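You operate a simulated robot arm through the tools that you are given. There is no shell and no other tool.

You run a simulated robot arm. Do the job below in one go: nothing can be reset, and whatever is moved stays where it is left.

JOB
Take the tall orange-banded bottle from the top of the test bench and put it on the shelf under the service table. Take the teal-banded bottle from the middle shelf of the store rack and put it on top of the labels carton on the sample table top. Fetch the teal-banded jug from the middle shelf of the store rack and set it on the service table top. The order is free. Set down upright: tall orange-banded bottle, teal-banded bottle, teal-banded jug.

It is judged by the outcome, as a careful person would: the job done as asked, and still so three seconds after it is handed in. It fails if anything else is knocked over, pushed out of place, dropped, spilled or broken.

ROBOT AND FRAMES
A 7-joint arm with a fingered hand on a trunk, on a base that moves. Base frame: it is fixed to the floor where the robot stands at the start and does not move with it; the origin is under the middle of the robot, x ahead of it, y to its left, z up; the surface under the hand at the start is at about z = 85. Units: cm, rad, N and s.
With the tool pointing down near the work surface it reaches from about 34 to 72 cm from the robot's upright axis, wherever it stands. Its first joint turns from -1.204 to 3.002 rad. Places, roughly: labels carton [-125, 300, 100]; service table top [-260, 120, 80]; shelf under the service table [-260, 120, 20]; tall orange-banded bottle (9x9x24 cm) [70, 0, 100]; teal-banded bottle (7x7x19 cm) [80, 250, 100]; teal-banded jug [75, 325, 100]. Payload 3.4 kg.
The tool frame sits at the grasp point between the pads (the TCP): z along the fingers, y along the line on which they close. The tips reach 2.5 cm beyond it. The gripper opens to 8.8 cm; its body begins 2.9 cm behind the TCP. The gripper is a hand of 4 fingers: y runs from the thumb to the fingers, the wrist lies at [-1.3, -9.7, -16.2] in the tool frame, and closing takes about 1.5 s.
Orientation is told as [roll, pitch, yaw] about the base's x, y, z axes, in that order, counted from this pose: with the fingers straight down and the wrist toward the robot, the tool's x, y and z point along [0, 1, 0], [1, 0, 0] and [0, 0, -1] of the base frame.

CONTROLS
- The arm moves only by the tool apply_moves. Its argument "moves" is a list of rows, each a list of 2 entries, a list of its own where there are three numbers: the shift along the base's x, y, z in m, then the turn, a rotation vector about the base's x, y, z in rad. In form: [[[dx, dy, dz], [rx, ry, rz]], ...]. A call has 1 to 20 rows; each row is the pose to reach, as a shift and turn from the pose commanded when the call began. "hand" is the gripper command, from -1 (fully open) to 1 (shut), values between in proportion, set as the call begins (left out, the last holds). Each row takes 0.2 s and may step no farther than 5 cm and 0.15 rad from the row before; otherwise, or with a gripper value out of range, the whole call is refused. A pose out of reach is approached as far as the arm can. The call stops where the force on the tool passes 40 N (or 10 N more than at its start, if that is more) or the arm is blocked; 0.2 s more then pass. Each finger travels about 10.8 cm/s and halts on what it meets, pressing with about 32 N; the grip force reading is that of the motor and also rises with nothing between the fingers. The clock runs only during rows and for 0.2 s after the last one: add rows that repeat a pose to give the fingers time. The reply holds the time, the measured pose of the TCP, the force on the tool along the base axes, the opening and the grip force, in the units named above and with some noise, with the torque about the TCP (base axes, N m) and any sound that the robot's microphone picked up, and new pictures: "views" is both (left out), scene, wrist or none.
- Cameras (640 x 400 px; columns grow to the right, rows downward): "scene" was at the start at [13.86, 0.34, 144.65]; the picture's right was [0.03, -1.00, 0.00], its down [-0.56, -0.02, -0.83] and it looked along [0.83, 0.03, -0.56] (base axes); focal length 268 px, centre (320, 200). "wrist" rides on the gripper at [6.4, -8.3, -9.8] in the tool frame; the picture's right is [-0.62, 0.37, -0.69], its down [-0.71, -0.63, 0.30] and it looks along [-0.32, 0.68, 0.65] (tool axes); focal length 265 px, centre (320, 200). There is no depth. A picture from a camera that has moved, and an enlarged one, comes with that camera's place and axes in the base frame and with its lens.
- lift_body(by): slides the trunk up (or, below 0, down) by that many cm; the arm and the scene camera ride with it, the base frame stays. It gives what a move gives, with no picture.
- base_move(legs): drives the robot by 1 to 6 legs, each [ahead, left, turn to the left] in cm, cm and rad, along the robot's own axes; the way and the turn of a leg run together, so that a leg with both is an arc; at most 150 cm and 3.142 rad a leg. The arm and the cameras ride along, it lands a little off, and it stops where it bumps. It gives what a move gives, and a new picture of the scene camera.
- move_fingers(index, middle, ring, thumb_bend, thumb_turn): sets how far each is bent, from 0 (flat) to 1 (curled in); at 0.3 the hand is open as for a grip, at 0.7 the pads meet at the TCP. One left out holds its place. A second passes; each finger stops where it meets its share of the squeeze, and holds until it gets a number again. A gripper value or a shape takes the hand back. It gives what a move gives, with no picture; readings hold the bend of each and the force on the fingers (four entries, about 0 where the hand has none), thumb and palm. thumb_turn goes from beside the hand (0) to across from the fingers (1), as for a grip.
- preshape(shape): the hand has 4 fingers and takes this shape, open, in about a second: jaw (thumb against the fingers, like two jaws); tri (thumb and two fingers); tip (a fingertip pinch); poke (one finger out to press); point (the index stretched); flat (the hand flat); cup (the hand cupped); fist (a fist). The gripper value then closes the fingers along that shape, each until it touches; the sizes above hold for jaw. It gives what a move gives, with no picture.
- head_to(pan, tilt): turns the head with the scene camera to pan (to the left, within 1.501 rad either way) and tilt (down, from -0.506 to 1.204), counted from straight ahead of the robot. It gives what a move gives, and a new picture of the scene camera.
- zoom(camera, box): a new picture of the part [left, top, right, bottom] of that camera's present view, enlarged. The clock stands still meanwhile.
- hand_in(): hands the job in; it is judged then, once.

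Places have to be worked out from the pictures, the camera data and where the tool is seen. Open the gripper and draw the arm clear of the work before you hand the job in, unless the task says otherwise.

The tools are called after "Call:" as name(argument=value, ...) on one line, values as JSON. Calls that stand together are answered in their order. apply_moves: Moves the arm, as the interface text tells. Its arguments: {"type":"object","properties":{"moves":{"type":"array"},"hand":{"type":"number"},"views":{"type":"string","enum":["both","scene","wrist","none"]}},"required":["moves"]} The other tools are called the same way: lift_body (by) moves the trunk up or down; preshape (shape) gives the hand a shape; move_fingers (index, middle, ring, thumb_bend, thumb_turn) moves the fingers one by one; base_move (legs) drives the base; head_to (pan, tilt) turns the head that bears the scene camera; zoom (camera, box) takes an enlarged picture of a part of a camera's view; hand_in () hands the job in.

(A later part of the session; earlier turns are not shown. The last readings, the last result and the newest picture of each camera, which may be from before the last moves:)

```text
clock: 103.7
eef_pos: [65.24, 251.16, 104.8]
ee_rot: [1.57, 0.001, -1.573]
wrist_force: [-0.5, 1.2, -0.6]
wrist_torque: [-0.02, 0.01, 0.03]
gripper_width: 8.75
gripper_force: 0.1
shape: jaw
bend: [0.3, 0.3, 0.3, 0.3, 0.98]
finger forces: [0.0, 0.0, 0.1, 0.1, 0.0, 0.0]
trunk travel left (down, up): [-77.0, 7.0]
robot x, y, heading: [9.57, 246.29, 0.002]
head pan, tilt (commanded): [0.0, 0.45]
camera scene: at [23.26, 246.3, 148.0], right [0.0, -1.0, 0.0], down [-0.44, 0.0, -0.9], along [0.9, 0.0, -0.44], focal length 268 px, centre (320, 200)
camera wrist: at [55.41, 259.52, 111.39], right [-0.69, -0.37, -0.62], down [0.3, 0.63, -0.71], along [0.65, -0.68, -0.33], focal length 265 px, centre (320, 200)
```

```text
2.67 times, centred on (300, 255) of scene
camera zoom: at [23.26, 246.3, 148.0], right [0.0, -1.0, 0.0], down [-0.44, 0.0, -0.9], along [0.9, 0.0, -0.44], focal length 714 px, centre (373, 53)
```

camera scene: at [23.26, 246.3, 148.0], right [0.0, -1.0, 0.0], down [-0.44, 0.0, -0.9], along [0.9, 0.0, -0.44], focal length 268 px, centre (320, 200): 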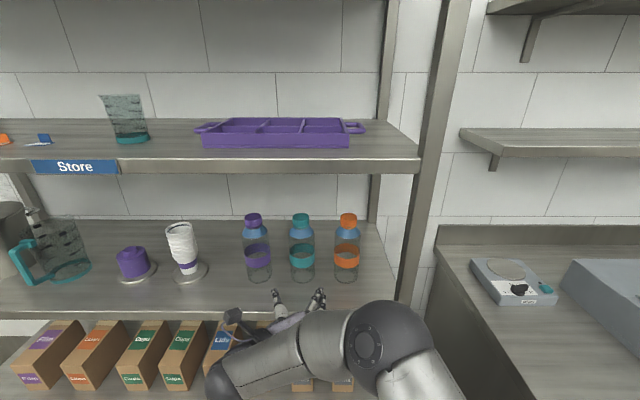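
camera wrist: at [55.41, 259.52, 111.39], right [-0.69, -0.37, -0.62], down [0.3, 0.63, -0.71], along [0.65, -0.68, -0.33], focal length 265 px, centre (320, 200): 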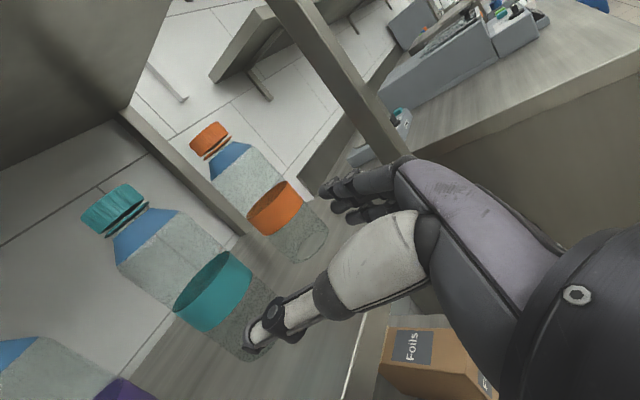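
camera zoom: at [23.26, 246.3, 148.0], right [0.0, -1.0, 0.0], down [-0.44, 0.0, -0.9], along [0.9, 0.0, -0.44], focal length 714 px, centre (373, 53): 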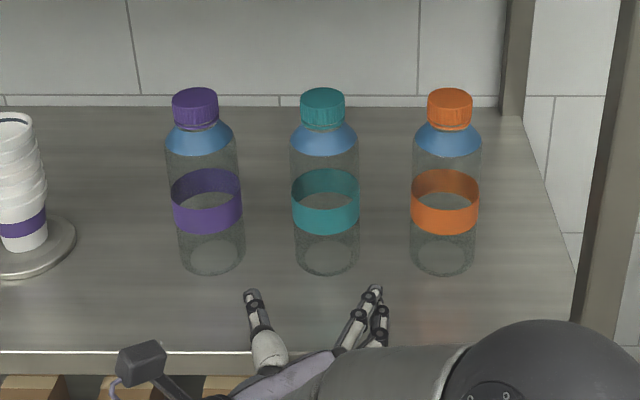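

Alignment is right: thumb and fingers pass either side of the teal bottle. I go forward most of the way, stopping before contact to check the clearances.

Call:
apply_moves(moves=[[[0.02, 0, 0], [0, 0, 0]], [[0.04, 0, 0], [0, 0, 0]], [[0.06, 0, 0], [0, 0, 0]], [[0.08, 0, 0], [0, 0, 0]], [[0.1, 0, 0], [0, 0, 0]], [[0.115, 0, 0], [0, 0, 0]]], hand=-1)

Call:
zoom(camera="scene", box=[200, 180, 400, 330])

```text
clock: 105.1
eef_pos: [76.63, 251.15, 104.86]
ee_rot: [1.566, 0.001, -1.571]
wrist_force: [-0.6, 0.2, 0.1]
wrist_torque: [0.0, -0.03, -0.01]
gripper_width: 8.78
gripper_force: 0.2
shape: jaw
bend: [0.3, 0.3, 0.3, 0.3, 0.98]
finger forces: [0.0, 0.1, 0.0, 0.0, 0.0, 0.1]
trunk travel left (down, up): [-77.0, 7.0]
robot x, y, heading: [8.98, 246.15, 0.008]
head pan, tilt (commanded): [0.0, 0.45]
camera scene: at [23.3, 246.31, 148.0], right [0.0, -1.0, 0.0], down [-0.44, 0.0, -0.9], along [0.9, 0.0, -0.44], focal length 268 px, centre (320, 200)
camera wrist: at [66.91, 259.46, 111.36], right [-0.69, -0.37, -0.62], down [0.3, 0.63, -0.72], along [0.65, -0.68, -0.33], focal length 265 px, centre (320, 200)
```

scene: 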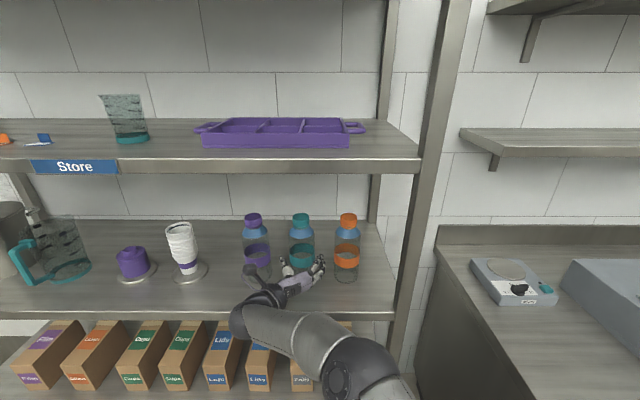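
wrist: 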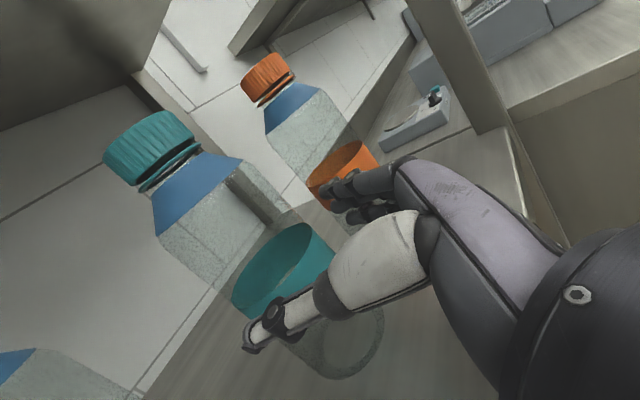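

```text
2.67 times, centred on (300, 255) of scene
camera zoom: at [23.3, 246.31, 148.0], right [0.0, -1.0, 0.0], down [-0.44, 0.0, -0.9], along [0.9, 0.0, -0.44], focal length 714 px, centre (373, 53)
```

zoom: 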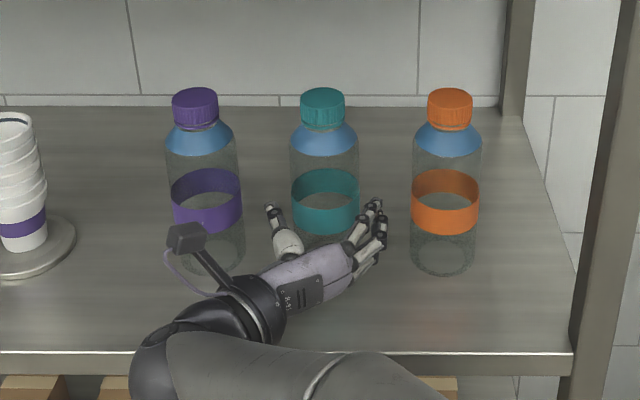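

Both thumb and fingers have room. I go the last 5 cm slowly until the bottle is just in front of the palm.

Call:
apply_moves(moves=[[[0.015, 0, 0], [0, 0, 0]], [[0.03, 0, 0], [0, 0, 0]], [[0.042, 0, 0], [0, 0, 0]], [[0.052, 0, 0], [0, 0, 0]]], hand=-1)

Call:
zoom(camera="scene", box=[220, 200, 380, 320])

```text
clock: 106.1
eef_pos: [80.32, 250.44, 105.11]
ee_rot: [1.568, 0.0, -1.571]
wrist_force: [0.7, 0.3, -0.7]
wrist_torque: [-0.04, -0.01, -0.01]
gripper_width: 8.8
gripper_force: 0.1
shape: jaw
bend: [0.3, 0.3, 0.3, 0.3, 0.98]
finger forces: [0.0, 0.0, 0.0, 0.1, 0.1, 0.1]
out of reach, approached as far as the arm can: row 2, 3, 4
trunk travel left (down, up): [-77.0, 7.0]
robot x, y, heading: [9.26, 246.53, 0.003]
head pan, tilt (commanded): [0.0, 0.45]
camera scene: at [23.3, 246.32, 148.0], right [0.0, -1.0, 0.0], down [-0.44, 0.0, -0.9], along [0.9, 0.0, -0.44], focal length 268 px, centre (320, 200)
camera wrist: at [70.44, 258.69, 111.59], right [-0.69, -0.37, -0.62], down [0.3, 0.63, -0.72], along [0.65, -0.68, -0.33], focal length 265 px, centre (320, 200)
```

scene: 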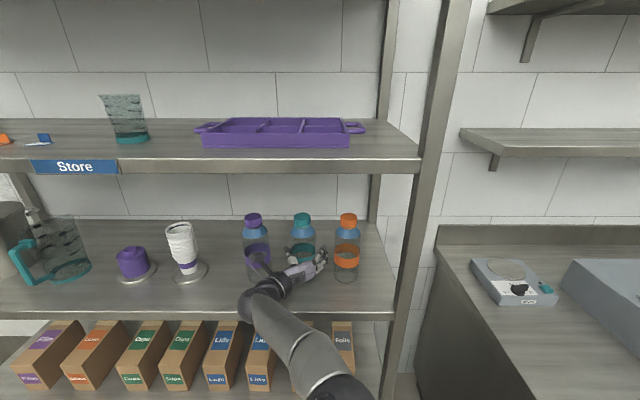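
wrist: 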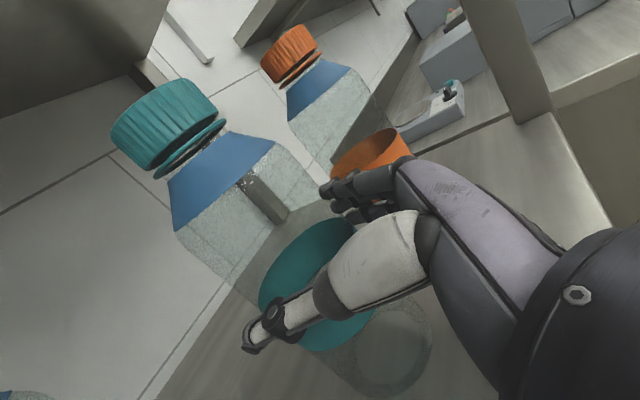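

```text
3.33 times, centred on (300, 260) of scene
camera zoom: at [23.3, 246.32, 148.0], right [0.0, -1.0, 0.0], down [-0.44, 0.0, -0.9], along [0.9, 0.0, -0.44], focal length 892 px, centre (387, 0)
```

zoom: 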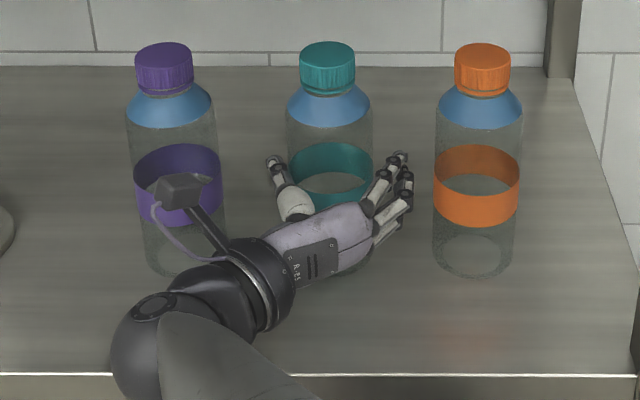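

The arm hit its reach limit at x = 80.3. I draw it back a little, and will then bring the base 3 cm closer.

Call:
apply_moves(moves=[[[-0.015, 0, 0], [0, 0, 0]], [[-0.03, 0, 0], [0, 0, 0]]], hand=-1, views="none")

```text
clock: 106.7
eef_pos: [77.04, 250.44, 105.14]
ee_rot: [1.57, 0.0, -1.572]
wrist_force: [0.4, -1.0, -0.5]
wrist_torque: [-0.01, 0.0, 0.02]
gripper_width: 8.78
gripper_force: 0.0
shape: jaw
bend: [0.3, 0.3, 0.3, 0.3, 0.98]
finger forces: [0.1, 0.0, 0.0, 0.1, 0.0, 0.0]
trunk travel left (down, up): [-77.0, 7.0]
robot x, y, heading: [9.36, 246.28, 0.007]
head pan, tilt (commanded): [0.0, 0.45]
```

Call:
apply_moves(moves=[[[0, 0.007, -0.003], [0, 0, 0]], [[0, 0.007, -0.003], [0, 0, 0]]], hand=-1, views="none")

Call:
base_move(legs=[[3.5, 0, 0]])

Call:
zoom(camera="scene", box=[220, 200, 380, 320])

```text
clock: 107.3
eef_pos: [77.0, 250.99, 104.79]
ee_rot: [1.569, 0.002, -1.57]
wrist_force: [1.0, -0.1, -0.6]
wrist_torque: [-0.02, 0.0, -0.05]
gripper_width: 8.78
gripper_force: 0.0
shape: jaw
bend: [0.3, 0.3, 0.3, 0.3, 0.98]
finger forces: [0.0, 0.1, 0.1, 0.0, 0.1, 0.0]
trunk travel left (down, up): [-77.0, 7.0]
robot x, y, heading: [8.97, 246.25, 0.001]
head pan, tilt (commanded): [0.0, 0.45]
```

```text
clock: 108.2
eef_pos: [80.49, 251.11, 104.78]
ee_rot: [1.568, -0.001, -1.569]
wrist_force: [0.4, -0.1, -0.3]
wrist_torque: [0.01, 0.0, 0.0]
gripper_width: 8.79
gripper_force: 0.0
shape: jaw
bend: [0.3, 0.3, 0.3, 0.3, 0.98]
finger forces: [0.0, 0.0, 0.0, 0.1, 0.0, 0.0]
trunk travel left (down, up): [-77.0, 7.0]
robot x, y, heading: [12.53, 246.01, 0.005]
head pan, tilt (commanded): [0.0, 0.45]
camera scene: at [26.72, 246.31, 148.0], right [0.0, -1.0, 0.0], down [-0.44, 0.0, -0.9], along [0.9, 0.0, -0.44], focal length 268 px, centre (320, 200)
```

scene: 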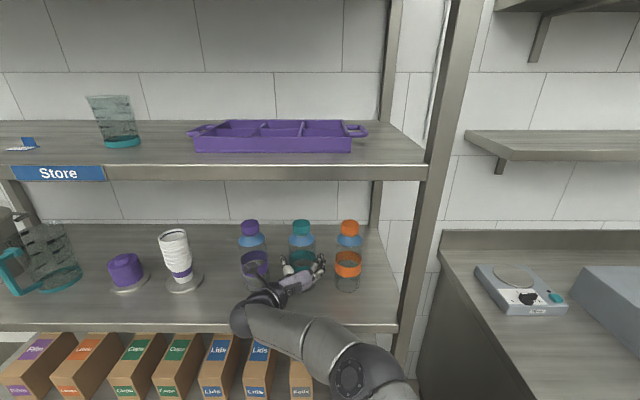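

```text
3.33 times, centred on (300, 260) of scene
camera zoom: at [26.72, 246.31, 148.0], right [0.0, -1.0, 0.0], down [-0.44, 0.0, -0.9], along [0.9, 0.0, -0.44], focal length 892 px, centre (387, 0)
```

zoom: 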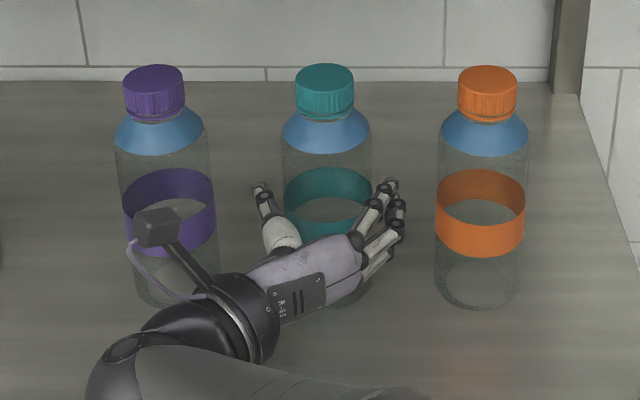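

Centred on the bottle with gaps on both sides. I move the last 1.2 cm with the arm, then close the hand.

Call:
apply_moves(moves=[[[0.006, 0, 0], [0, 0, 0]], [[0.012, 0, 0], [0, 0, 0]], [[0.012, 0, 0], [0, 0, 0]]], hand=-1, views="none")

Call:
apply_moves(moves=[[[0, 0, 0], [0, 0, 0]], [[0, 0, 0], [0, 0, 0]], [[0, 0, 0], [0, 0, 0]], [[0, 0, 0], [0, 0, 0]], [[0, 0, 0], [0, 0, 0]], [[0, 0, 0], [0, 0, 0]], [[0, 0, 0], [0, 0, 0]]], hand=1)

Call:
zoom(camera="scene", box=[220, 200, 380, 320])

```text
clock: 109.0
eef_pos: [81.65, 251.05, 104.85]
ee_rot: [1.569, -0.001, -1.57]
wrist_force: [-0.1, 0.0, -0.2]
wrist_torque: [0.01, -0.02, -0.01]
gripper_width: 8.78
gripper_force: 0.0
shape: jaw
bend: [0.3, 0.3, 0.3, 0.3, 0.98]
finger forces: [0.0, 0.0, 0.1, 0.1, 0.1, 0.1]
trunk travel left (down, up): [-77.0, 7.0]
robot x, y, heading: [12.6, 246.25, 0.004]
head pan, tilt (commanded): [0.0, 0.45]
```

```text
clock: 110.6
eef_pos: [81.6, 251.12, 104.8]
ee_rot: [1.569, 0.0, -1.57]
wrist_force: [0.4, 0.5, 0.3]
wrist_torque: [0.0, 0.03, -0.02]
gripper_width: 5.32
gripper_force: 32.1
shape: jaw
bend: [0.28, 0.4, 0.35, 0.64, 0.99]
finger forces: [20.5, 8.7, 3.7, 0.1, 33.4, 0.0]
trunk travel left (down, up): [-77.0, 7.0]
robot x, y, heading: [12.67, 246.1, 0.004]
head pan, tilt (commanded): [0.0, 0.45]
camera scene: at [26.67, 246.31, 148.0], right [0.0, -1.0, 0.0], down [-0.44, 0.0, -0.9], along [0.9, 0.0, -0.44], focal length 268 px, centre (320, 200)
camera wrist: at [71.9, 259.42, 111.29], right [-0.69, -0.37, -0.62], down [0.3, 0.63, -0.71], along [0.65, -0.68, -0.33], focal length 265 px, centre (320, 200)
```

scene: 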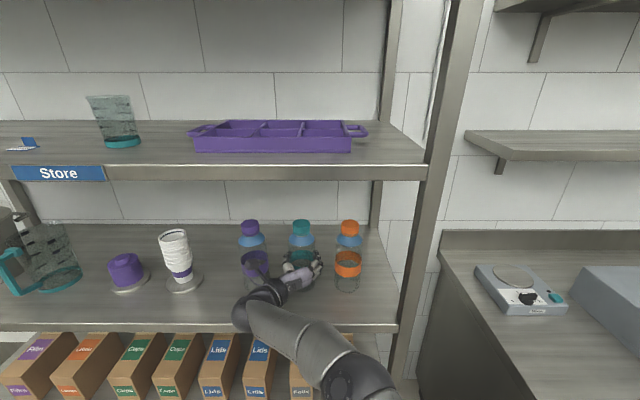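
wrist: 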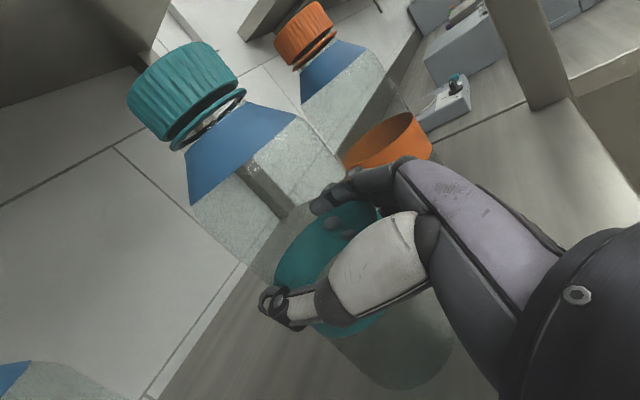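

```text
3.33 times, centred on (300, 260) of scene
camera zoom: at [26.67, 246.31, 148.0], right [0.0, -1.0, 0.0], down [-0.44, 0.0, -0.9], along [0.9, 0.0, -0.44], focal length 892 px, centre (387, 0)
```

zoom: 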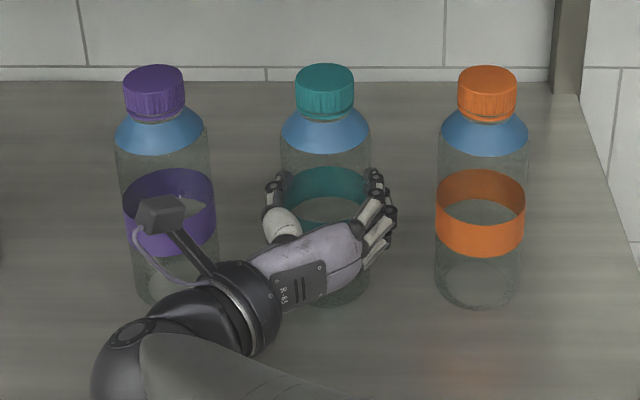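

The hand has closed around the body and the bottle did not shift. I lift it 2.5 cm to test the hold.

Call:
apply_moves(moves=[[[0, 0, 0.006], [0, 0, 0]], [[0, 0, 0.012], [0, 0, 0]], [[0, 0, 0.018], [0, 0, 0]], [[0, 0, 0.025], [0, 0, 0]], [[0, 0, 0.025], [0, 0, 0]]], views="scene")

Call:
zoom(camera="scene", box=[220, 200, 380, 320])

```text
clock: 111.8
eef_pos: [81.68, 251.15, 107.27]
ee_rot: [1.565, 0.0, -1.57]
wrist_force: [-0.2, 0.3, -0.7]
wrist_torque: [-0.02, 0.03, 0.03]
gripper_width: 5.31
gripper_force: 32.0
shape: jaw
bend: [0.28, 0.4, 0.35, 0.64, 0.99]
finger forces: [20.3, 8.8, 3.7, 0.0, 33.5, 0.0]
trunk travel left (down, up): [-77.0, 7.0]
robot x, y, heading: [12.35, 246.03, 0.004]
head pan, tilt (commanded): [0.0, 0.45]
camera scene: at [26.69, 246.31, 148.0], right [0.0, -1.0, 0.0], down [-0.44, 0.0, -0.9], along [0.9, 0.0, -0.44], focal length 268 px, centre (320, 200)
```

scene: 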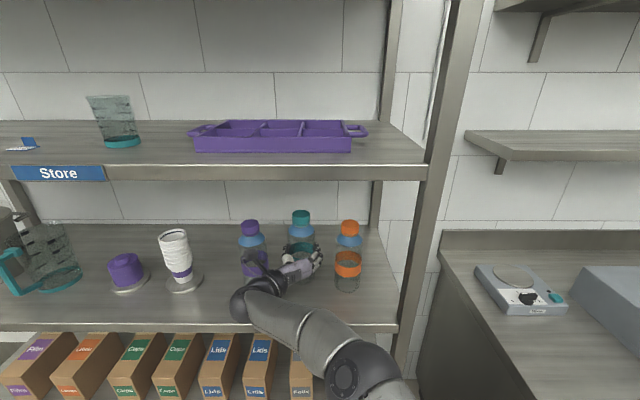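

```text
3.33 times, centred on (300, 260) of scene
camera zoom: at [26.69, 246.31, 148.0], right [0.0, -1.0, 0.0], down [-0.44, 0.0, -0.9], along [0.9, 0.0, -0.44], focal length 892 px, centre (387, 0)
```

zoom: 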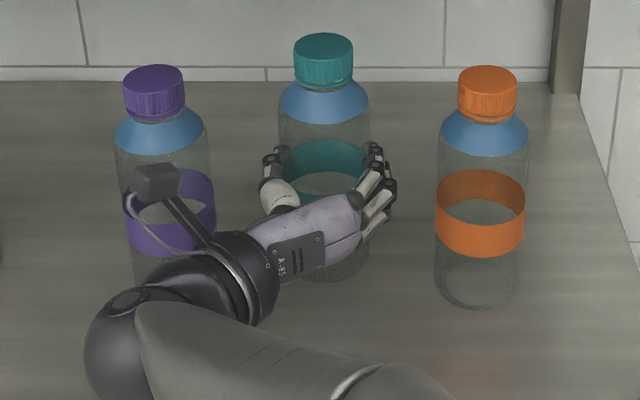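

The bottle rose cleanly, still upright. I pull it straight back out of the rack with the arm, then back the base off.

Call:
apply_moves(moves=[[[-0.02, 0, 0], [0, 0, 0]], [[-0.045, 0, 0], [0, 0, 0]], [[-0.07, 0, 0], [0, 0, 0]], [[-0.1, 0, 0], [0, 0, 0]], [[-0.13, 0, 0], [0, 0, 0]], [[-0.16, 0, 0], [0, 0, 0]], [[-0.18, 0, 0], [0, 0, 0]]], views="none")

Call:
base_move(legs=[[-40, 0, 0]])

```text
clock: 113.4
eef_pos: [63.53, 251.18, 107.36]
ee_rot: [1.569, 0.0, -1.57]
wrist_force: [0.0, 0.8, -0.5]
wrist_torque: [-0.02, -0.02, 0.0]
gripper_width: 5.24
gripper_force: 32.0
shape: jaw
bend: [0.28, 0.41, 0.36, 0.64, 0.99]
finger forces: [20.6, 8.7, 3.8, 0.0, 33.1, 0.0]
trunk travel left (down, up): [-77.0, 7.0]
robot x, y, heading: [12.69, 245.89, 0.006]
head pan, tilt (commanded): [0.0, 0.45]
```

```text
clock: 115.9
eef_pos: [23.19, 250.9, 107.4]
ee_rot: [1.57, 0.001, -1.57]
wrist_force: [0.5, 0.2, -0.5]
wrist_torque: [0.04, -0.02, -0.04]
gripper_width: 5.25
gripper_force: 32.0
shape: jaw
bend: [0.28, 0.41, 0.36, 0.64, 0.99]
finger forces: [20.7, 8.8, 3.6, 0.0, 33.1, 0.1]
trunk travel left (down, up): [-77.0, 7.0]
robot x, y, heading: [-27.94, 246.06, 0.005]
head pan, tilt (commanded): [0.0, 0.45]
camera scene: at [-13.74, 246.15, 148.0], right [0.0, -1.0, 0.0], down [-0.43, 0.0, -0.9], along [0.9, 0.0, -0.43], focal length 268 px, centre (320, 200)
```

scene: 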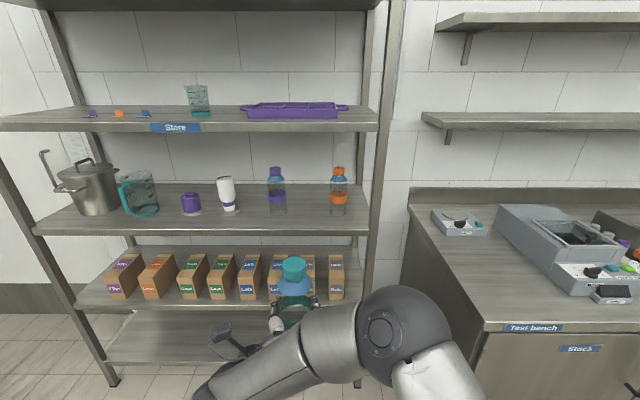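

Only the teal bottle was taken and the neighbours stand undisturbed. I now drive, without turning, around the empty table to the west side of the sample table, in stages.

Call:
base_move(legs=[[6, -68, 0], [0, -70, 0]])

Call:
head_to(pan=1.45, tilt=0.35)

```text
clock: 123.0
eef_pos: [29.97, 116.7, 107.27]
ee_rot: [1.569, 0.002, -1.562]
wrist_force: [-0.1, 0.6, -0.2]
wrist_torque: [-0.04, -0.01, -0.02]
gripper_width: 5.26
gripper_force: 32.1
shape: jaw
bend: [0.28, 0.41, 0.36, 0.64, 0.99]
finger forces: [20.7, 8.7, 3.7, 0.1, 33.0, 0.0]
trunk travel left (down, up): [-77.0, 7.0]
robot x, y, heading: [-21.17, 111.08, 0.016]
head pan, tilt (commanded): [0.0, 0.45]
camera scene: at [-6.99, 111.48, 148.0], right [0.01, -1.0, 0.0], down [-0.44, -0.01, -0.9], along [0.9, 0.01, -0.44], focal length 268 px, centre (320, 200)
```

scene: 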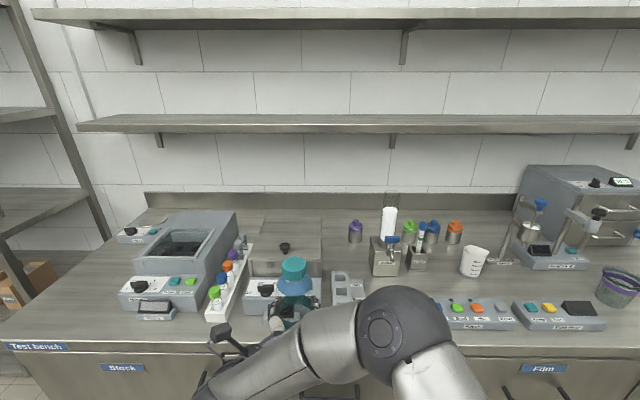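

```text
clock: 124.5
eef_pos: [29.88, 116.76, 107.15]
ee_rot: [1.57, 0.0, -1.56]
wrist_force: [0.3, 0.8, 0.3]
wrist_torque: [0.01, -0.01, 0.05]
gripper_width: 5.25
gripper_force: 32.1
shape: jaw
bend: [0.28, 0.41, 0.36, 0.64, 0.99]
finger forces: [20.6, 8.6, 3.7, 0.0, 33.2, 0.0]
trunk travel left (down, up): [-77.0, 7.0]
robot x, y, heading: [-21.3, 111.08, 0.017]
head pan, tilt (commanded): [1.45, 0.351]
camera scene: at [-15.16, 120.65, 148.92], right [0.99, -0.11, 0.0], down [-0.04, -0.34, -0.94], along [0.1, 0.93, -0.34], focal length 268 px, centre (320, 200)
```

scene: 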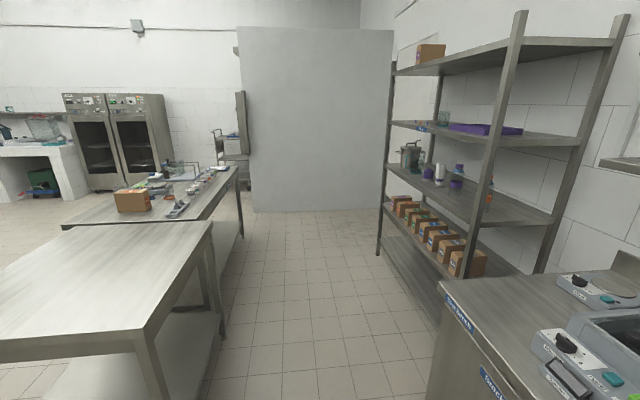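

Call:
base_move(legs=[[-100, 0, 0], [-67, 0, -0.016]])

Call:
zoom(camera="scene", box=[120, 80, 640, 400])

```text
clock: 133.0
eef_pos: [-136.16, 114.27, 107.47]
ee_rot: [1.568, 0.0, -1.564]
wrist_force: [-0.8, 0.4, -1.4]
wrist_torque: [-0.05, 0.01, -0.03]
gripper_width: 5.22
gripper_force: 31.9
shape: jaw
bend: [0.28, 0.41, 0.36, 0.64, 0.99]
finger forces: [20.7, 8.8, 3.7, 0.0, 33.1, 0.1]
trunk travel left (down, up): [-77.0, 7.0]
robot x, y, heading: [-187.35, 108.98, 0.011]
head pan, tilt (commanded): [1.45, 0.351]
camera scene: at [-181.34, 118.27, 148.92], right [0.99, -0.11, 0.0], down [-0.04, -0.34, -0.94], along [0.1, 0.93, -0.34], focal length 268 px, centre (320, 200)
```

scene: 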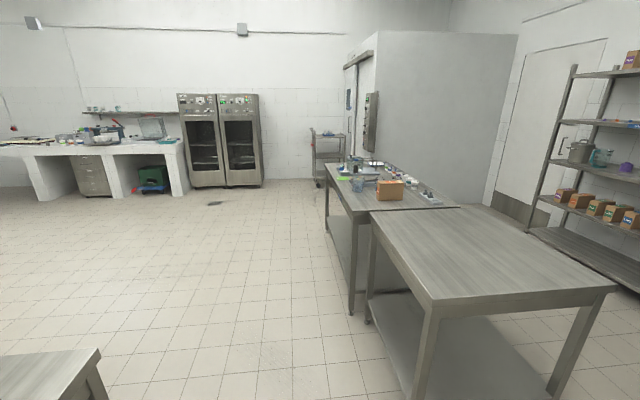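

```text
1.23 times, centred on (380, 240) of scene
camera zoom: at [-181.34, 118.27, 148.92], right [0.99, -0.11, 0.0], down [-0.04, -0.34, -0.94], along [0.1, 0.93, -0.34], focal length 329 px, centre (246, 151)
```

zoom: 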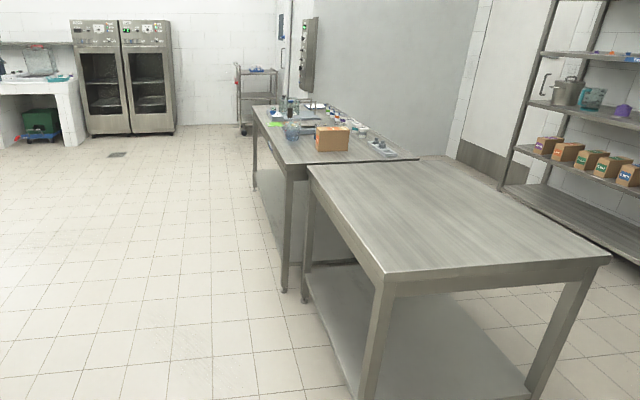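

The carton is near [-116, 291] at the near-left part of the sample table, whose west edge is at about x = -144; a blue beaker stands near [-132, 311]. I drive left up to about y = 275, short of the carton's line.

Call:
base_move(legs=[[-2, 83, -0.011], [0, 83, 0]])

Call:
head_to(pan=0.2, tilt=0.6)

```text
clock: 141.4
eef_pos: [-138.42, 278.89, 107.32]
ee_rot: [1.568, 0.0, -1.577]
wrist_force: [-0.3, -0.9, -0.8]
wrist_torque: [0.01, -0.01, -0.04]
gripper_width: 5.25
gripper_force: 32.1
shape: jaw
bend: [0.28, 0.41, 0.36, 0.64, 0.99]
finger forces: [20.7, 8.7, 3.7, 0.1, 33.3, 0.0]
trunk travel left (down, up): [-77.0, 7.0]
robot x, y, heading: [-189.79, 274.4, -0.003]
head pan, tilt (commanded): [1.45, 0.351]
camera scene: at [-183.55, 283.51, 148.92], right [0.99, -0.12, 0.0], down [-0.04, -0.34, -0.94], along [0.12, 0.93, -0.34], focal length 268 px, centre (320, 200)
```

scene: 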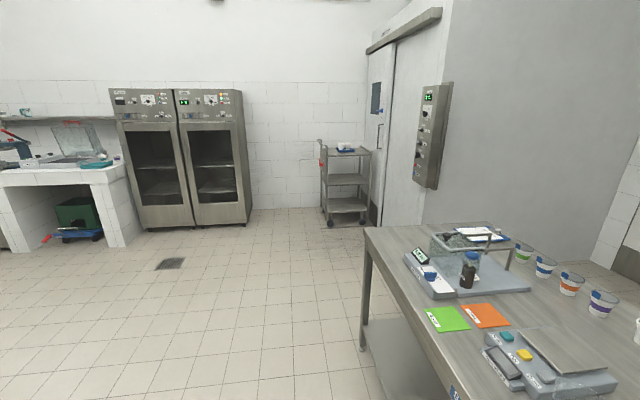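

```text
clock: 142.8
eef_pos: [-138.5, 278.74, 107.28]
ee_rot: [1.569, 0.0, -1.578]
wrist_force: [-0.2, 0.2, -1.3]
wrist_torque: [0.0, -0.01, 0.0]
gripper_width: 5.26
gripper_force: 31.8
shape: jaw
bend: [0.28, 0.41, 0.36, 0.64, 0.99]
finger forces: [20.7, 8.7, 3.7, 0.0, 33.1, 0.1]
trunk travel left (down, up): [-77.0, 7.0]
robot x, y, heading: [-190.26, 274.32, -0.005]
head pan, tilt (commanded): [0.201, 0.6]
camera scene: at [-176.04, 275.98, 146.64], right [0.2, -0.98, 0.0], down [-0.55, -0.11, -0.83], along [0.81, 0.16, -0.56], focal length 268 px, centre (320, 200)
```

scene: 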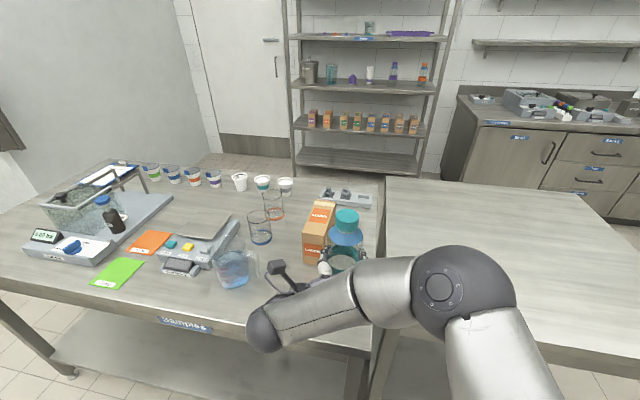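

Call:
zoom(camera="scene", box=[200, 170, 400, 320])

```text
2.67 times, centred on (300, 245) of scene
camera zoom: at [-176.04, 275.98, 146.64], right [0.2, -0.98, 0.0], down [-0.55, -0.11, -0.83], along [0.81, 0.16, -0.56], focal length 714 px, centre (373, 80)
```

zoom: 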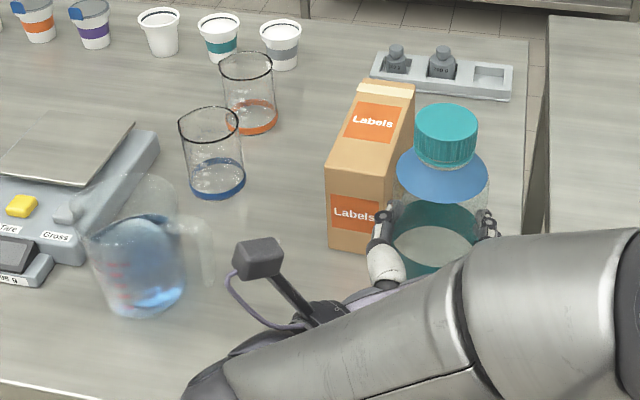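

The labels carton's top spans about x -122 to -105.5, y 285.5 to 291.6, at z about 97; a blue jug stands at [-132, 309], too near to where the wrist would come. So I raise the trunk 6 cm and yaw the hand 0.5 rad left about the vertical, bringing the wrist straight behind the bottle.

Call:
lift_body(by=6)

Call:
apply_moves(moves=[[[0, 0, 0], [0, 0, 0.1]], [[0, 0, 0], [0, 0, 0.2]], [[0, 0, 0], [0, 0, 0.3]], [[0, 0, 0], [0, 0, 0.4]], [[0, 0, 0], [0, 0, 0.5]]])

```text
clock: 143.8
eef_pos: [-138.4, 278.88, 113.25]
ee_rot: [1.57, 0.001, -1.578]
wrist_force: [0.0, 0.1, -0.5]
wrist_torque: [0.02, 0.02, 0.0]
gripper_width: 5.23
gripper_force: 31.6
shape: jaw
bend: [0.28, 0.41, 0.36, 0.64, 0.99]
finger forces: [20.8, 8.6, 3.7, 0.0, 33.1, 0.0]
trunk travel left (down, up): [-83.0, 1.0]
robot x, y, heading: [-190.02, 274.23, -0.002]
head pan, tilt (commanded): [0.201, 0.6]
```

```text
clock: 145.0
eef_pos: [-138.54, 278.69, 113.27]
ee_rot: [1.569, 0.002, -1.074]
wrist_force: [0.9, 0.1, -0.5]
wrist_torque: [-0.02, -0.02, 0.02]
gripper_width: 5.19
gripper_force: 32.2
shape: jaw
bend: [0.28, 0.41, 0.36, 0.65, 0.99]
finger forces: [20.9, 8.5, 3.6, 0.0, 32.3, 0.1]
trunk travel left (down, up): [-83.0, 1.0]
robot x, y, heading: [-189.78, 273.99, -0.006]
head pan, tilt (commanded): [0.201, 0.6]
camera scene: at [-176.05, 275.89, 152.64], right [0.2, -0.98, 0.0], down [-0.55, -0.11, -0.83], along [0.81, 0.16, -0.56], focal length 268 px, centre (320, 200)
camera wrist: at [-151.06, 281.37, 119.78], right [-0.44, -0.65, -0.62], down [-0.03, 0.7, -0.71], along [0.9, -0.29, -0.33], focal length 265 px, centre (320, 200)
```

scene: 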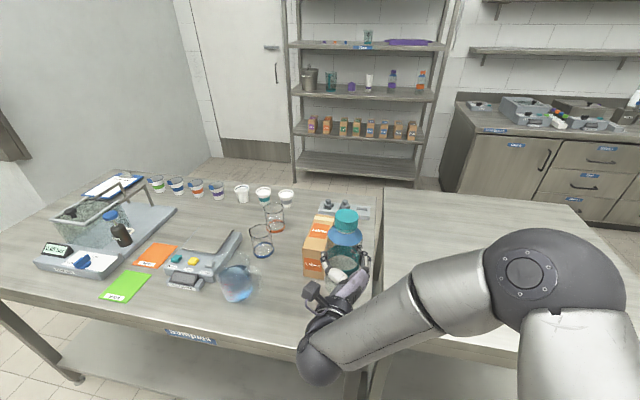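
wrist: 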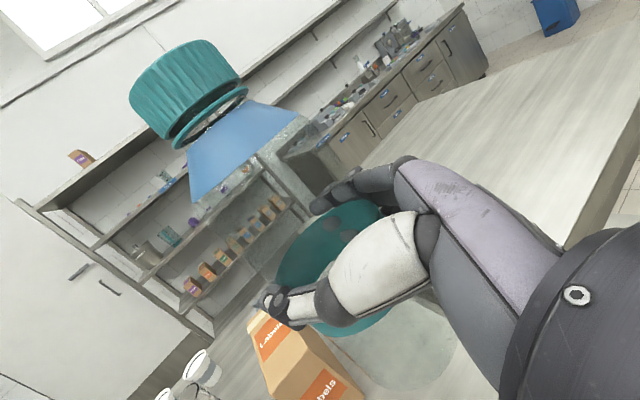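

Wrist is now well away from the blue jug. I bring the base 7 cm ahead and 9.6 cm left, which lines the bottle up with the carton, still above it.

Call:
base_move(legs=[[7, 9.6, 0.004]])

Call:
zoom(camera="scene", box=[200, 160, 420, 340])

```text
clock: 146.2
eef_pos: [-131.58, 288.69, 113.32]
ee_rot: [1.569, 0.001, -1.074]
wrist_force: [0.7, 0.3, -0.4]
wrist_torque: [-0.03, -0.02, 0.01]
gripper_width: 5.18
gripper_force: 31.4
shape: jaw
bend: [0.28, 0.41, 0.36, 0.65, 0.99]
finger forces: [21.0, 8.5, 3.7, 0.0, 32.3, 0.0]
trunk travel left (down, up): [-83.0, 1.0]
robot x, y, heading: [-182.66, 283.74, 0.004]
head pan, tilt (commanded): [0.201, 0.6]
camera scene: at [-169.15, 285.66, 152.64], right [0.2, -0.98, 0.0], down [-0.55, -0.11, -0.83], along [0.81, 0.17, -0.56], focal length 268 px, centre (320, 200)
```

scene: 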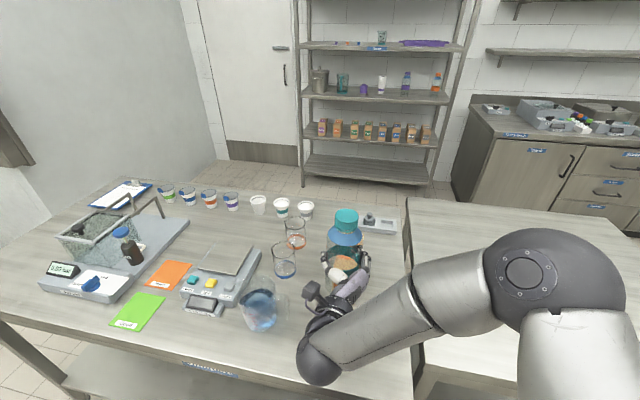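

```text
2.22 times, centred on (310, 250) of scene
camera zoom: at [-169.15, 285.66, 152.64], right [0.2, -0.98, 0.0], down [-0.55, -0.11, -0.83], along [0.81, 0.17, -0.56], focal length 595 px, centre (342, 89)
```

zoom: 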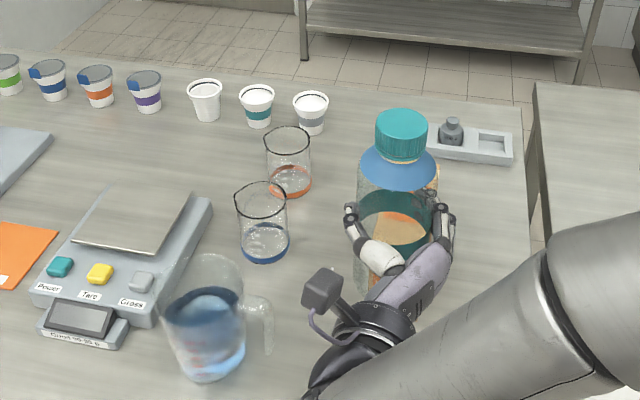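

The carton is hidden behind the bottle in this view, so I take a wrist picture to check the carton's sideways place.

Call:
apply_moves(moves=[[[0, 0, 0], [0, 0, 0]]], views="wrist")

Call:
zoom(camera="wrist", box=[160, 200, 480, 400])

```text
clock: 146.7
eef_pos: [-131.7, 288.66, 113.34]
ee_rot: [1.567, 0.001, -1.069]
wrist_force: [0.0, -1.0, 0.1]
wrist_torque: [0.01, 0.01, 0.0]
gripper_width: 5.2
gripper_force: 31.7
shape: jaw
bend: [0.28, 0.41, 0.36, 0.65, 0.99]
finger forces: [20.9, 8.5, 3.7, 0.0, 32.3, 0.0]
trunk travel left (down, up): [-83.0, 1.0]
robot x, y, heading: [-182.98, 284.21, 0.004]
head pan, tilt (commanded): [0.201, 0.6]
camera wrist: at [-144.22, 291.23, 119.79], right [-0.43, -0.66, -0.62], down [-0.04, 0.7, -0.71], along [0.9, -0.29, -0.33], focal length 265 px, centre (320, 200)
```

wrist: 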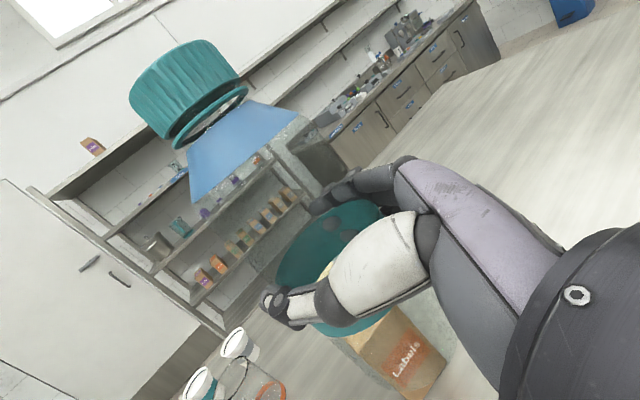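

```text
2.00 times, centred on (320, 300) of wrist
camera zoom: at [-144.22, 291.23, 119.79], right [-0.43, -0.66, -0.62], down [-0.04, 0.7, -0.71], along [0.9, -0.29, -0.33], focal length 531 px, centre (320, 0)
```

zoom: 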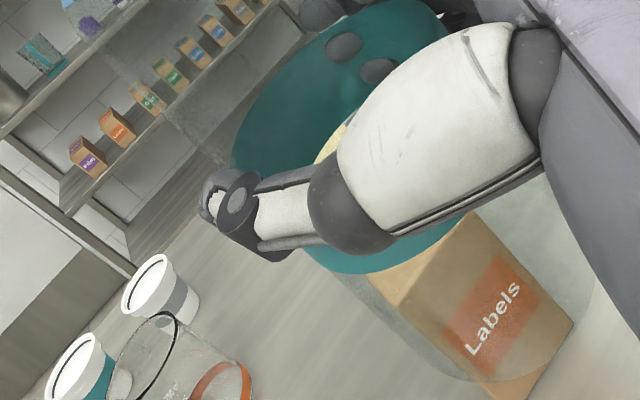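

The carton's width is confirmed as y 285.3–292 (centre 288.6). I move the bottle forward over the carton's middle at the present height.

Call:
apply_moves(moves=[[[0.03, -0.001, 0], [0, 0, 0]], [[0.06, -0.002, 0], [0, 0, 0]], [[0.09, -0.003, 0], [0, 0, 0]], [[0.12, -0.004, 0], [0, 0, 0]], [[0.145, -0.004, 0], [0, 0, 0]], [[0.16, -0.004, 0], [0, 0, 0]]])

Call:
zoom(camera="scene", box=[240, 140, 420, 280])

Call:
zoom(camera="wrist", box=[200, 200, 520, 400])

```text
clock: 148.1
eef_pos: [-115.61, 288.33, 113.25]
ee_rot: [1.568, 0.001, -1.07]
wrist_force: [0.1, -0.6, 0.3]
wrist_torque: [0.01, -0.03, 0.0]
gripper_width: 5.16
gripper_force: 31.9
shape: jaw
bend: [0.28, 0.41, 0.36, 0.65, 0.99]
finger forces: [21.0, 8.4, 3.7, 0.0, 32.3, 0.1]
trunk travel left (down, up): [-83.0, 1.0]
robot x, y, heading: [-183.08, 283.52, 0.001]
head pan, tilt (commanded): [0.201, 0.6]
camera scene: at [-169.09, 285.66, 152.64], right [0.2, -0.98, 0.0], down [-0.55, -0.11, -0.82], along [0.81, 0.17, -0.57], focal length 268 px, centre (320, 200)
camera wrist: at [-128.13, 290.96, 119.76], right [-0.43, -0.66, -0.62], down [-0.04, 0.7, -0.71], along [0.9, -0.29, -0.33], focal length 265 px, centre (320, 200)
```

scene: 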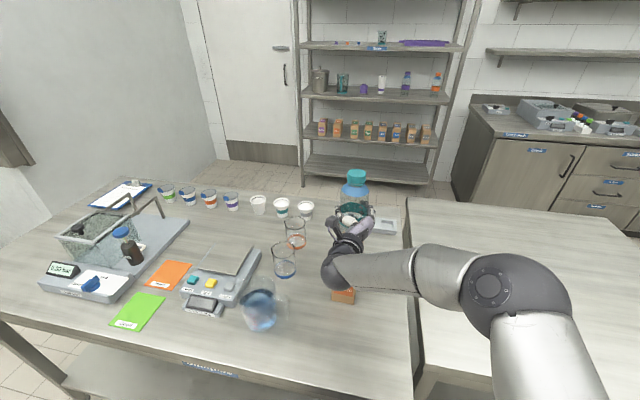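
wrist: 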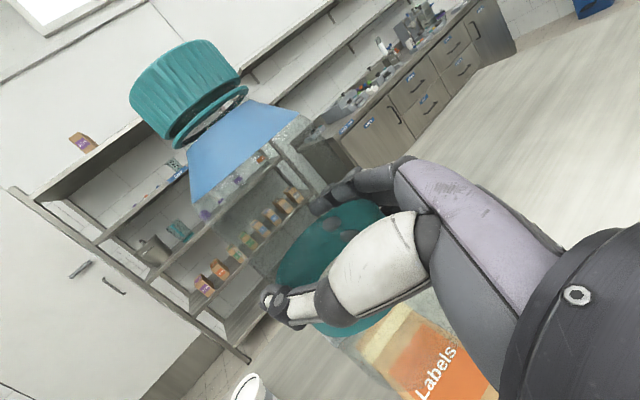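

```text
2.86 times, centred on (330, 210) of scene
camera zoom: at [-169.09, 285.66, 152.64], right [0.2, -0.98, 0.0], down [-0.55, -0.11, -0.82], along [0.81, 0.17, -0.57], focal length 765 px, centre (291, 171)
```

zoom: 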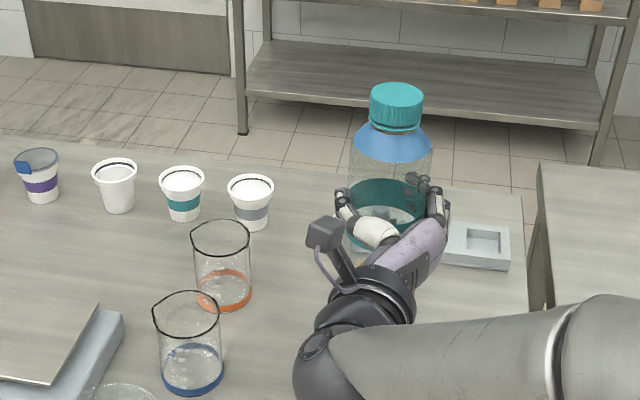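

```text
2.00 times, centred on (360, 300) of wrist
camera zoom: at [-128.13, 290.96, 119.76], right [-0.43, -0.66, -0.62], down [-0.04, 0.7, -0.71], along [0.9, -0.29, -0.33], focal length 531 px, centre (240, 0)
```

zoom: 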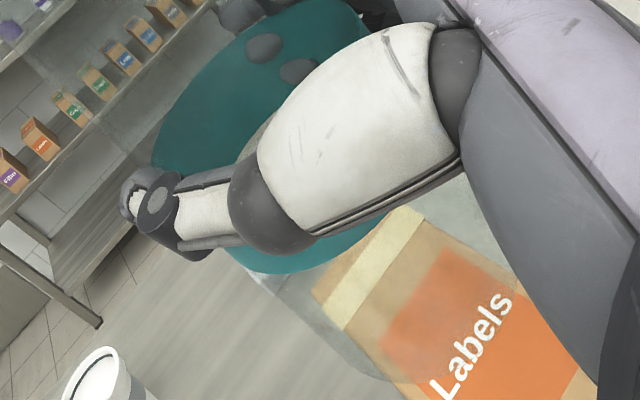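

Bottle axis is near [-114.5, 288.5], over the carton's middle (y centre about 288.2). I lower it in small steps towards the carton's top.

Call:
apply_moves(moves=[[[0, -0.002, -0.015], [0, 0, 0]], [[0, -0.002, -0.03], [0, 0, 0]], [[0, -0.002, -0.042], [0, 0, 0]], [[0, -0.002, -0.05], [0, 0, 0]], [[0, -0.002, -0.053], [0, 0, 0]]])

Call:
zoom(camera="wrist", box=[200, 200, 520, 400])

Call:
zoom(camera="scene", box=[240, 160, 440, 310])

```text
clock: 149.2
eef_pos: [-115.69, 288.16, 107.97]
ee_rot: [1.569, 0.0, -1.07]
wrist_force: [0.2, 0.0, -0.6]
wrist_torque: [0.0, 0.0, -0.04]
gripper_width: 5.17
gripper_force: 32.1
shape: jaw
bend: [0.28, 0.41, 0.36, 0.65, 0.99]
finger forces: [21.0, 8.3, 3.7, 0.1, 32.3, 0.0]
trunk travel left (down, up): [-83.0, 1.0]
robot x, y, heading: [-183.11, 283.93, 0.002]
head pan, tilt (commanded): [0.201, 0.6]
camera scene: at [-169.13, 285.66, 152.64], right [0.2, -0.98, 0.0], down [-0.55, -0.11, -0.82], along [0.81, 0.17, -0.57], focal length 268 px, centre (320, 200)
camera wrist: at [-128.21, 290.71, 114.47], right [-0.43, -0.66, -0.62], down [-0.04, 0.7, -0.71], along [0.9, -0.29, -0.33], focal length 265 px, centre (320, 200)
```

scene: 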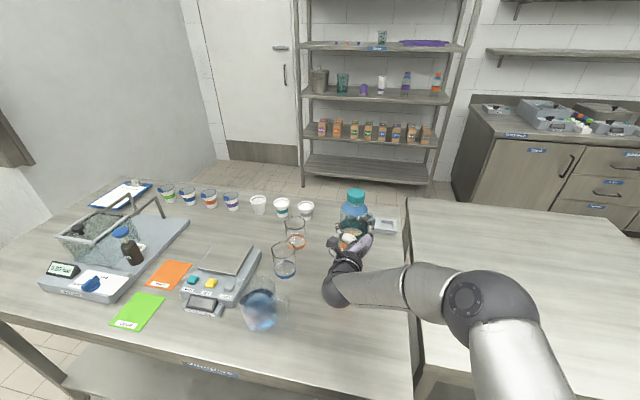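
wrist: 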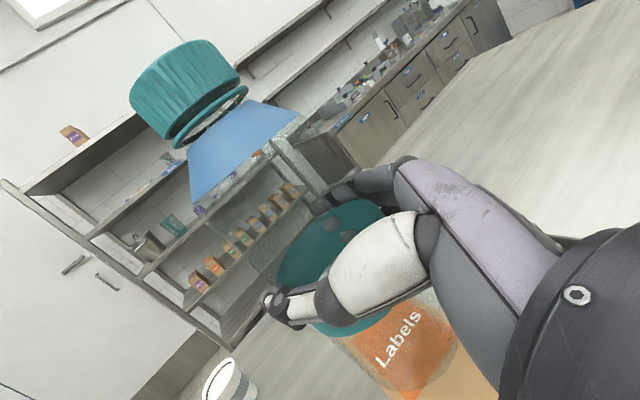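

```text
2.00 times, centred on (360, 300) of wrist
camera zoom: at [-128.21, 290.71, 114.47], right [-0.43, -0.66, -0.62], down [-0.04, 0.7, -0.71], along [0.9, -0.29, -0.33], focal length 531 px, centre (240, 0)
```

zoom: 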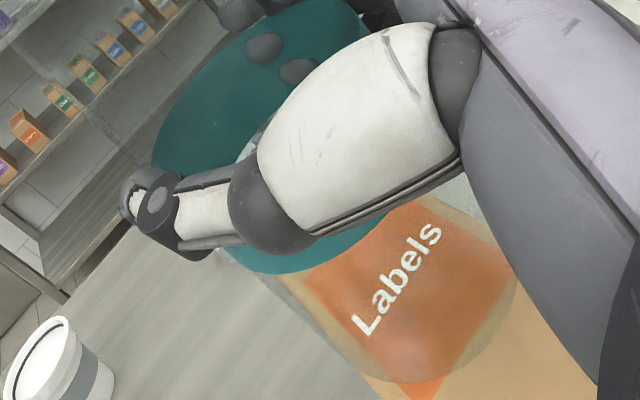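

```text
2.67 times, centred on (340, 235) of scene
camera zoom: at [-169.13, 285.66, 152.64], right [0.2, -0.98, 0.0], down [-0.55, -0.11, -0.82], along [0.81, 0.17, -0.57], focal length 714 px, centre (267, 107)
```

zoom: 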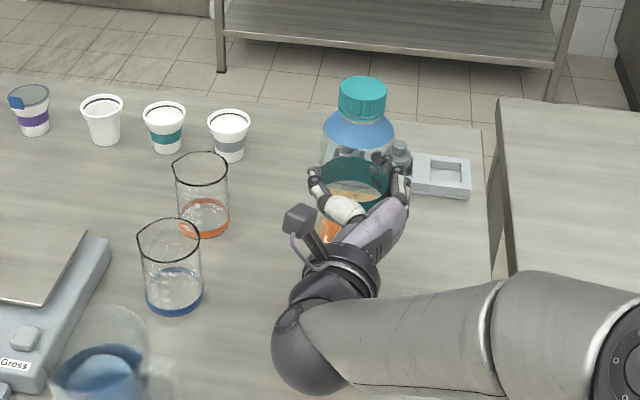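

The bottle foot sits over the carton's top as planned. I lower the last bit in millimetre steps, watching the force.

Call:
apply_moves(moves=[[[0, 0, -0.004], [0, 0, 0]], [[0, 0, -0.007], [0, 0, 0]], [[0, 0, -0.009], [0, 0, 0]]], views="none")

Call:
apply_moves(moves=[[[0, 0, -0.002], [0, 0, 0]], [[0, 0, -0.004], [0, 0, 0]]], views="none")

```text
clock: 150.1
eef_pos: [-115.63, 288.12, 107.04]
ee_rot: [1.569, 0.0, -1.072]
wrist_force: [-0.1, -0.5, -0.3]
wrist_torque: [0.03, 0.01, -0.01]
gripper_width: 5.19
gripper_force: 32.3
shape: jaw
bend: [0.28, 0.41, 0.36, 0.65, 0.99]
finger forces: [21.0, 8.3, 3.6, 0.0, 32.3, 0.1]
trunk travel left (down, up): [-83.0, 1.0]
robot x, y, heading: [-182.61, 283.95, 0.0]
head pan, tilt (commanded): [0.201, 0.6]
```

```text
clock: 150.7
eef_pos: [-115.75, 288.09, 106.72]
ee_rot: [1.568, 0.003, -1.072]
wrist_force: [-0.6, -0.7, 0.1]
wrist_torque: [-0.03, 0.01, -0.01]
gripper_width: 5.19
gripper_force: 32.1
shape: jaw
bend: [0.28, 0.41, 0.36, 0.65, 0.99]
finger forces: [21.0, 8.4, 3.7, 0.0, 32.3, 0.0]
trunk travel left (down, up): [-83.0, 1.0]
robot x, y, heading: [-183.04, 283.71, 0.004]
head pan, tilt (commanded): [0.201, 0.6]
```

Call:
apply_moves(moves=[[[0, 0, -0.002], [0, 0, 0]], [[0, 0, -0.003], [0, 0, 0]]], views="none")

Call:
apply_moves(moves=[[[0, 0, -0.002], [0, 0, 0]], [[0, 0, -0.003], [0, 0, 0]]], views="none")

```text
clock: 151.2
eef_pos: [-115.68, 288.12, 106.19]
ee_rot: [1.569, 0.0, -1.071]
wrist_force: [0.0, 0.0, -0.3]
wrist_torque: [0.03, -0.04, 0.04]
gripper_width: 5.17
gripper_force: 32.0
shape: jaw
bend: [0.28, 0.41, 0.36, 0.65, 0.99]
finger forces: [21.0, 8.4, 3.7, 0.0, 32.3, 0.1]
trunk travel left (down, up): [-83.0, 1.0]
robot x, y, heading: [-183.09, 283.67, 0.005]
head pan, tilt (commanded): [0.201, 0.6]
```

```text
clock: 151.8
eef_pos: [-115.61, 287.97, 106.21]
ee_rot: [1.572, -0.001, -1.072]
wrist_force: [0.0, 0.9, 4.8]
wrist_torque: [-0.09, -0.11, 0.02]
gripper_width: 5.17
gripper_force: 31.8
shape: jaw
bend: [0.74, 0.41, 0.36, 0.65, 0.99]
finger forces: [20.6, 8.5, 4.0, 0.0, 32.5, 0.1]
trunk travel left (down, up): [-83.0, 1.0]
robot x, y, heading: [-182.88, 283.92, 0.003]
head pan, tilt (commanded): [0.201, 0.6]
```

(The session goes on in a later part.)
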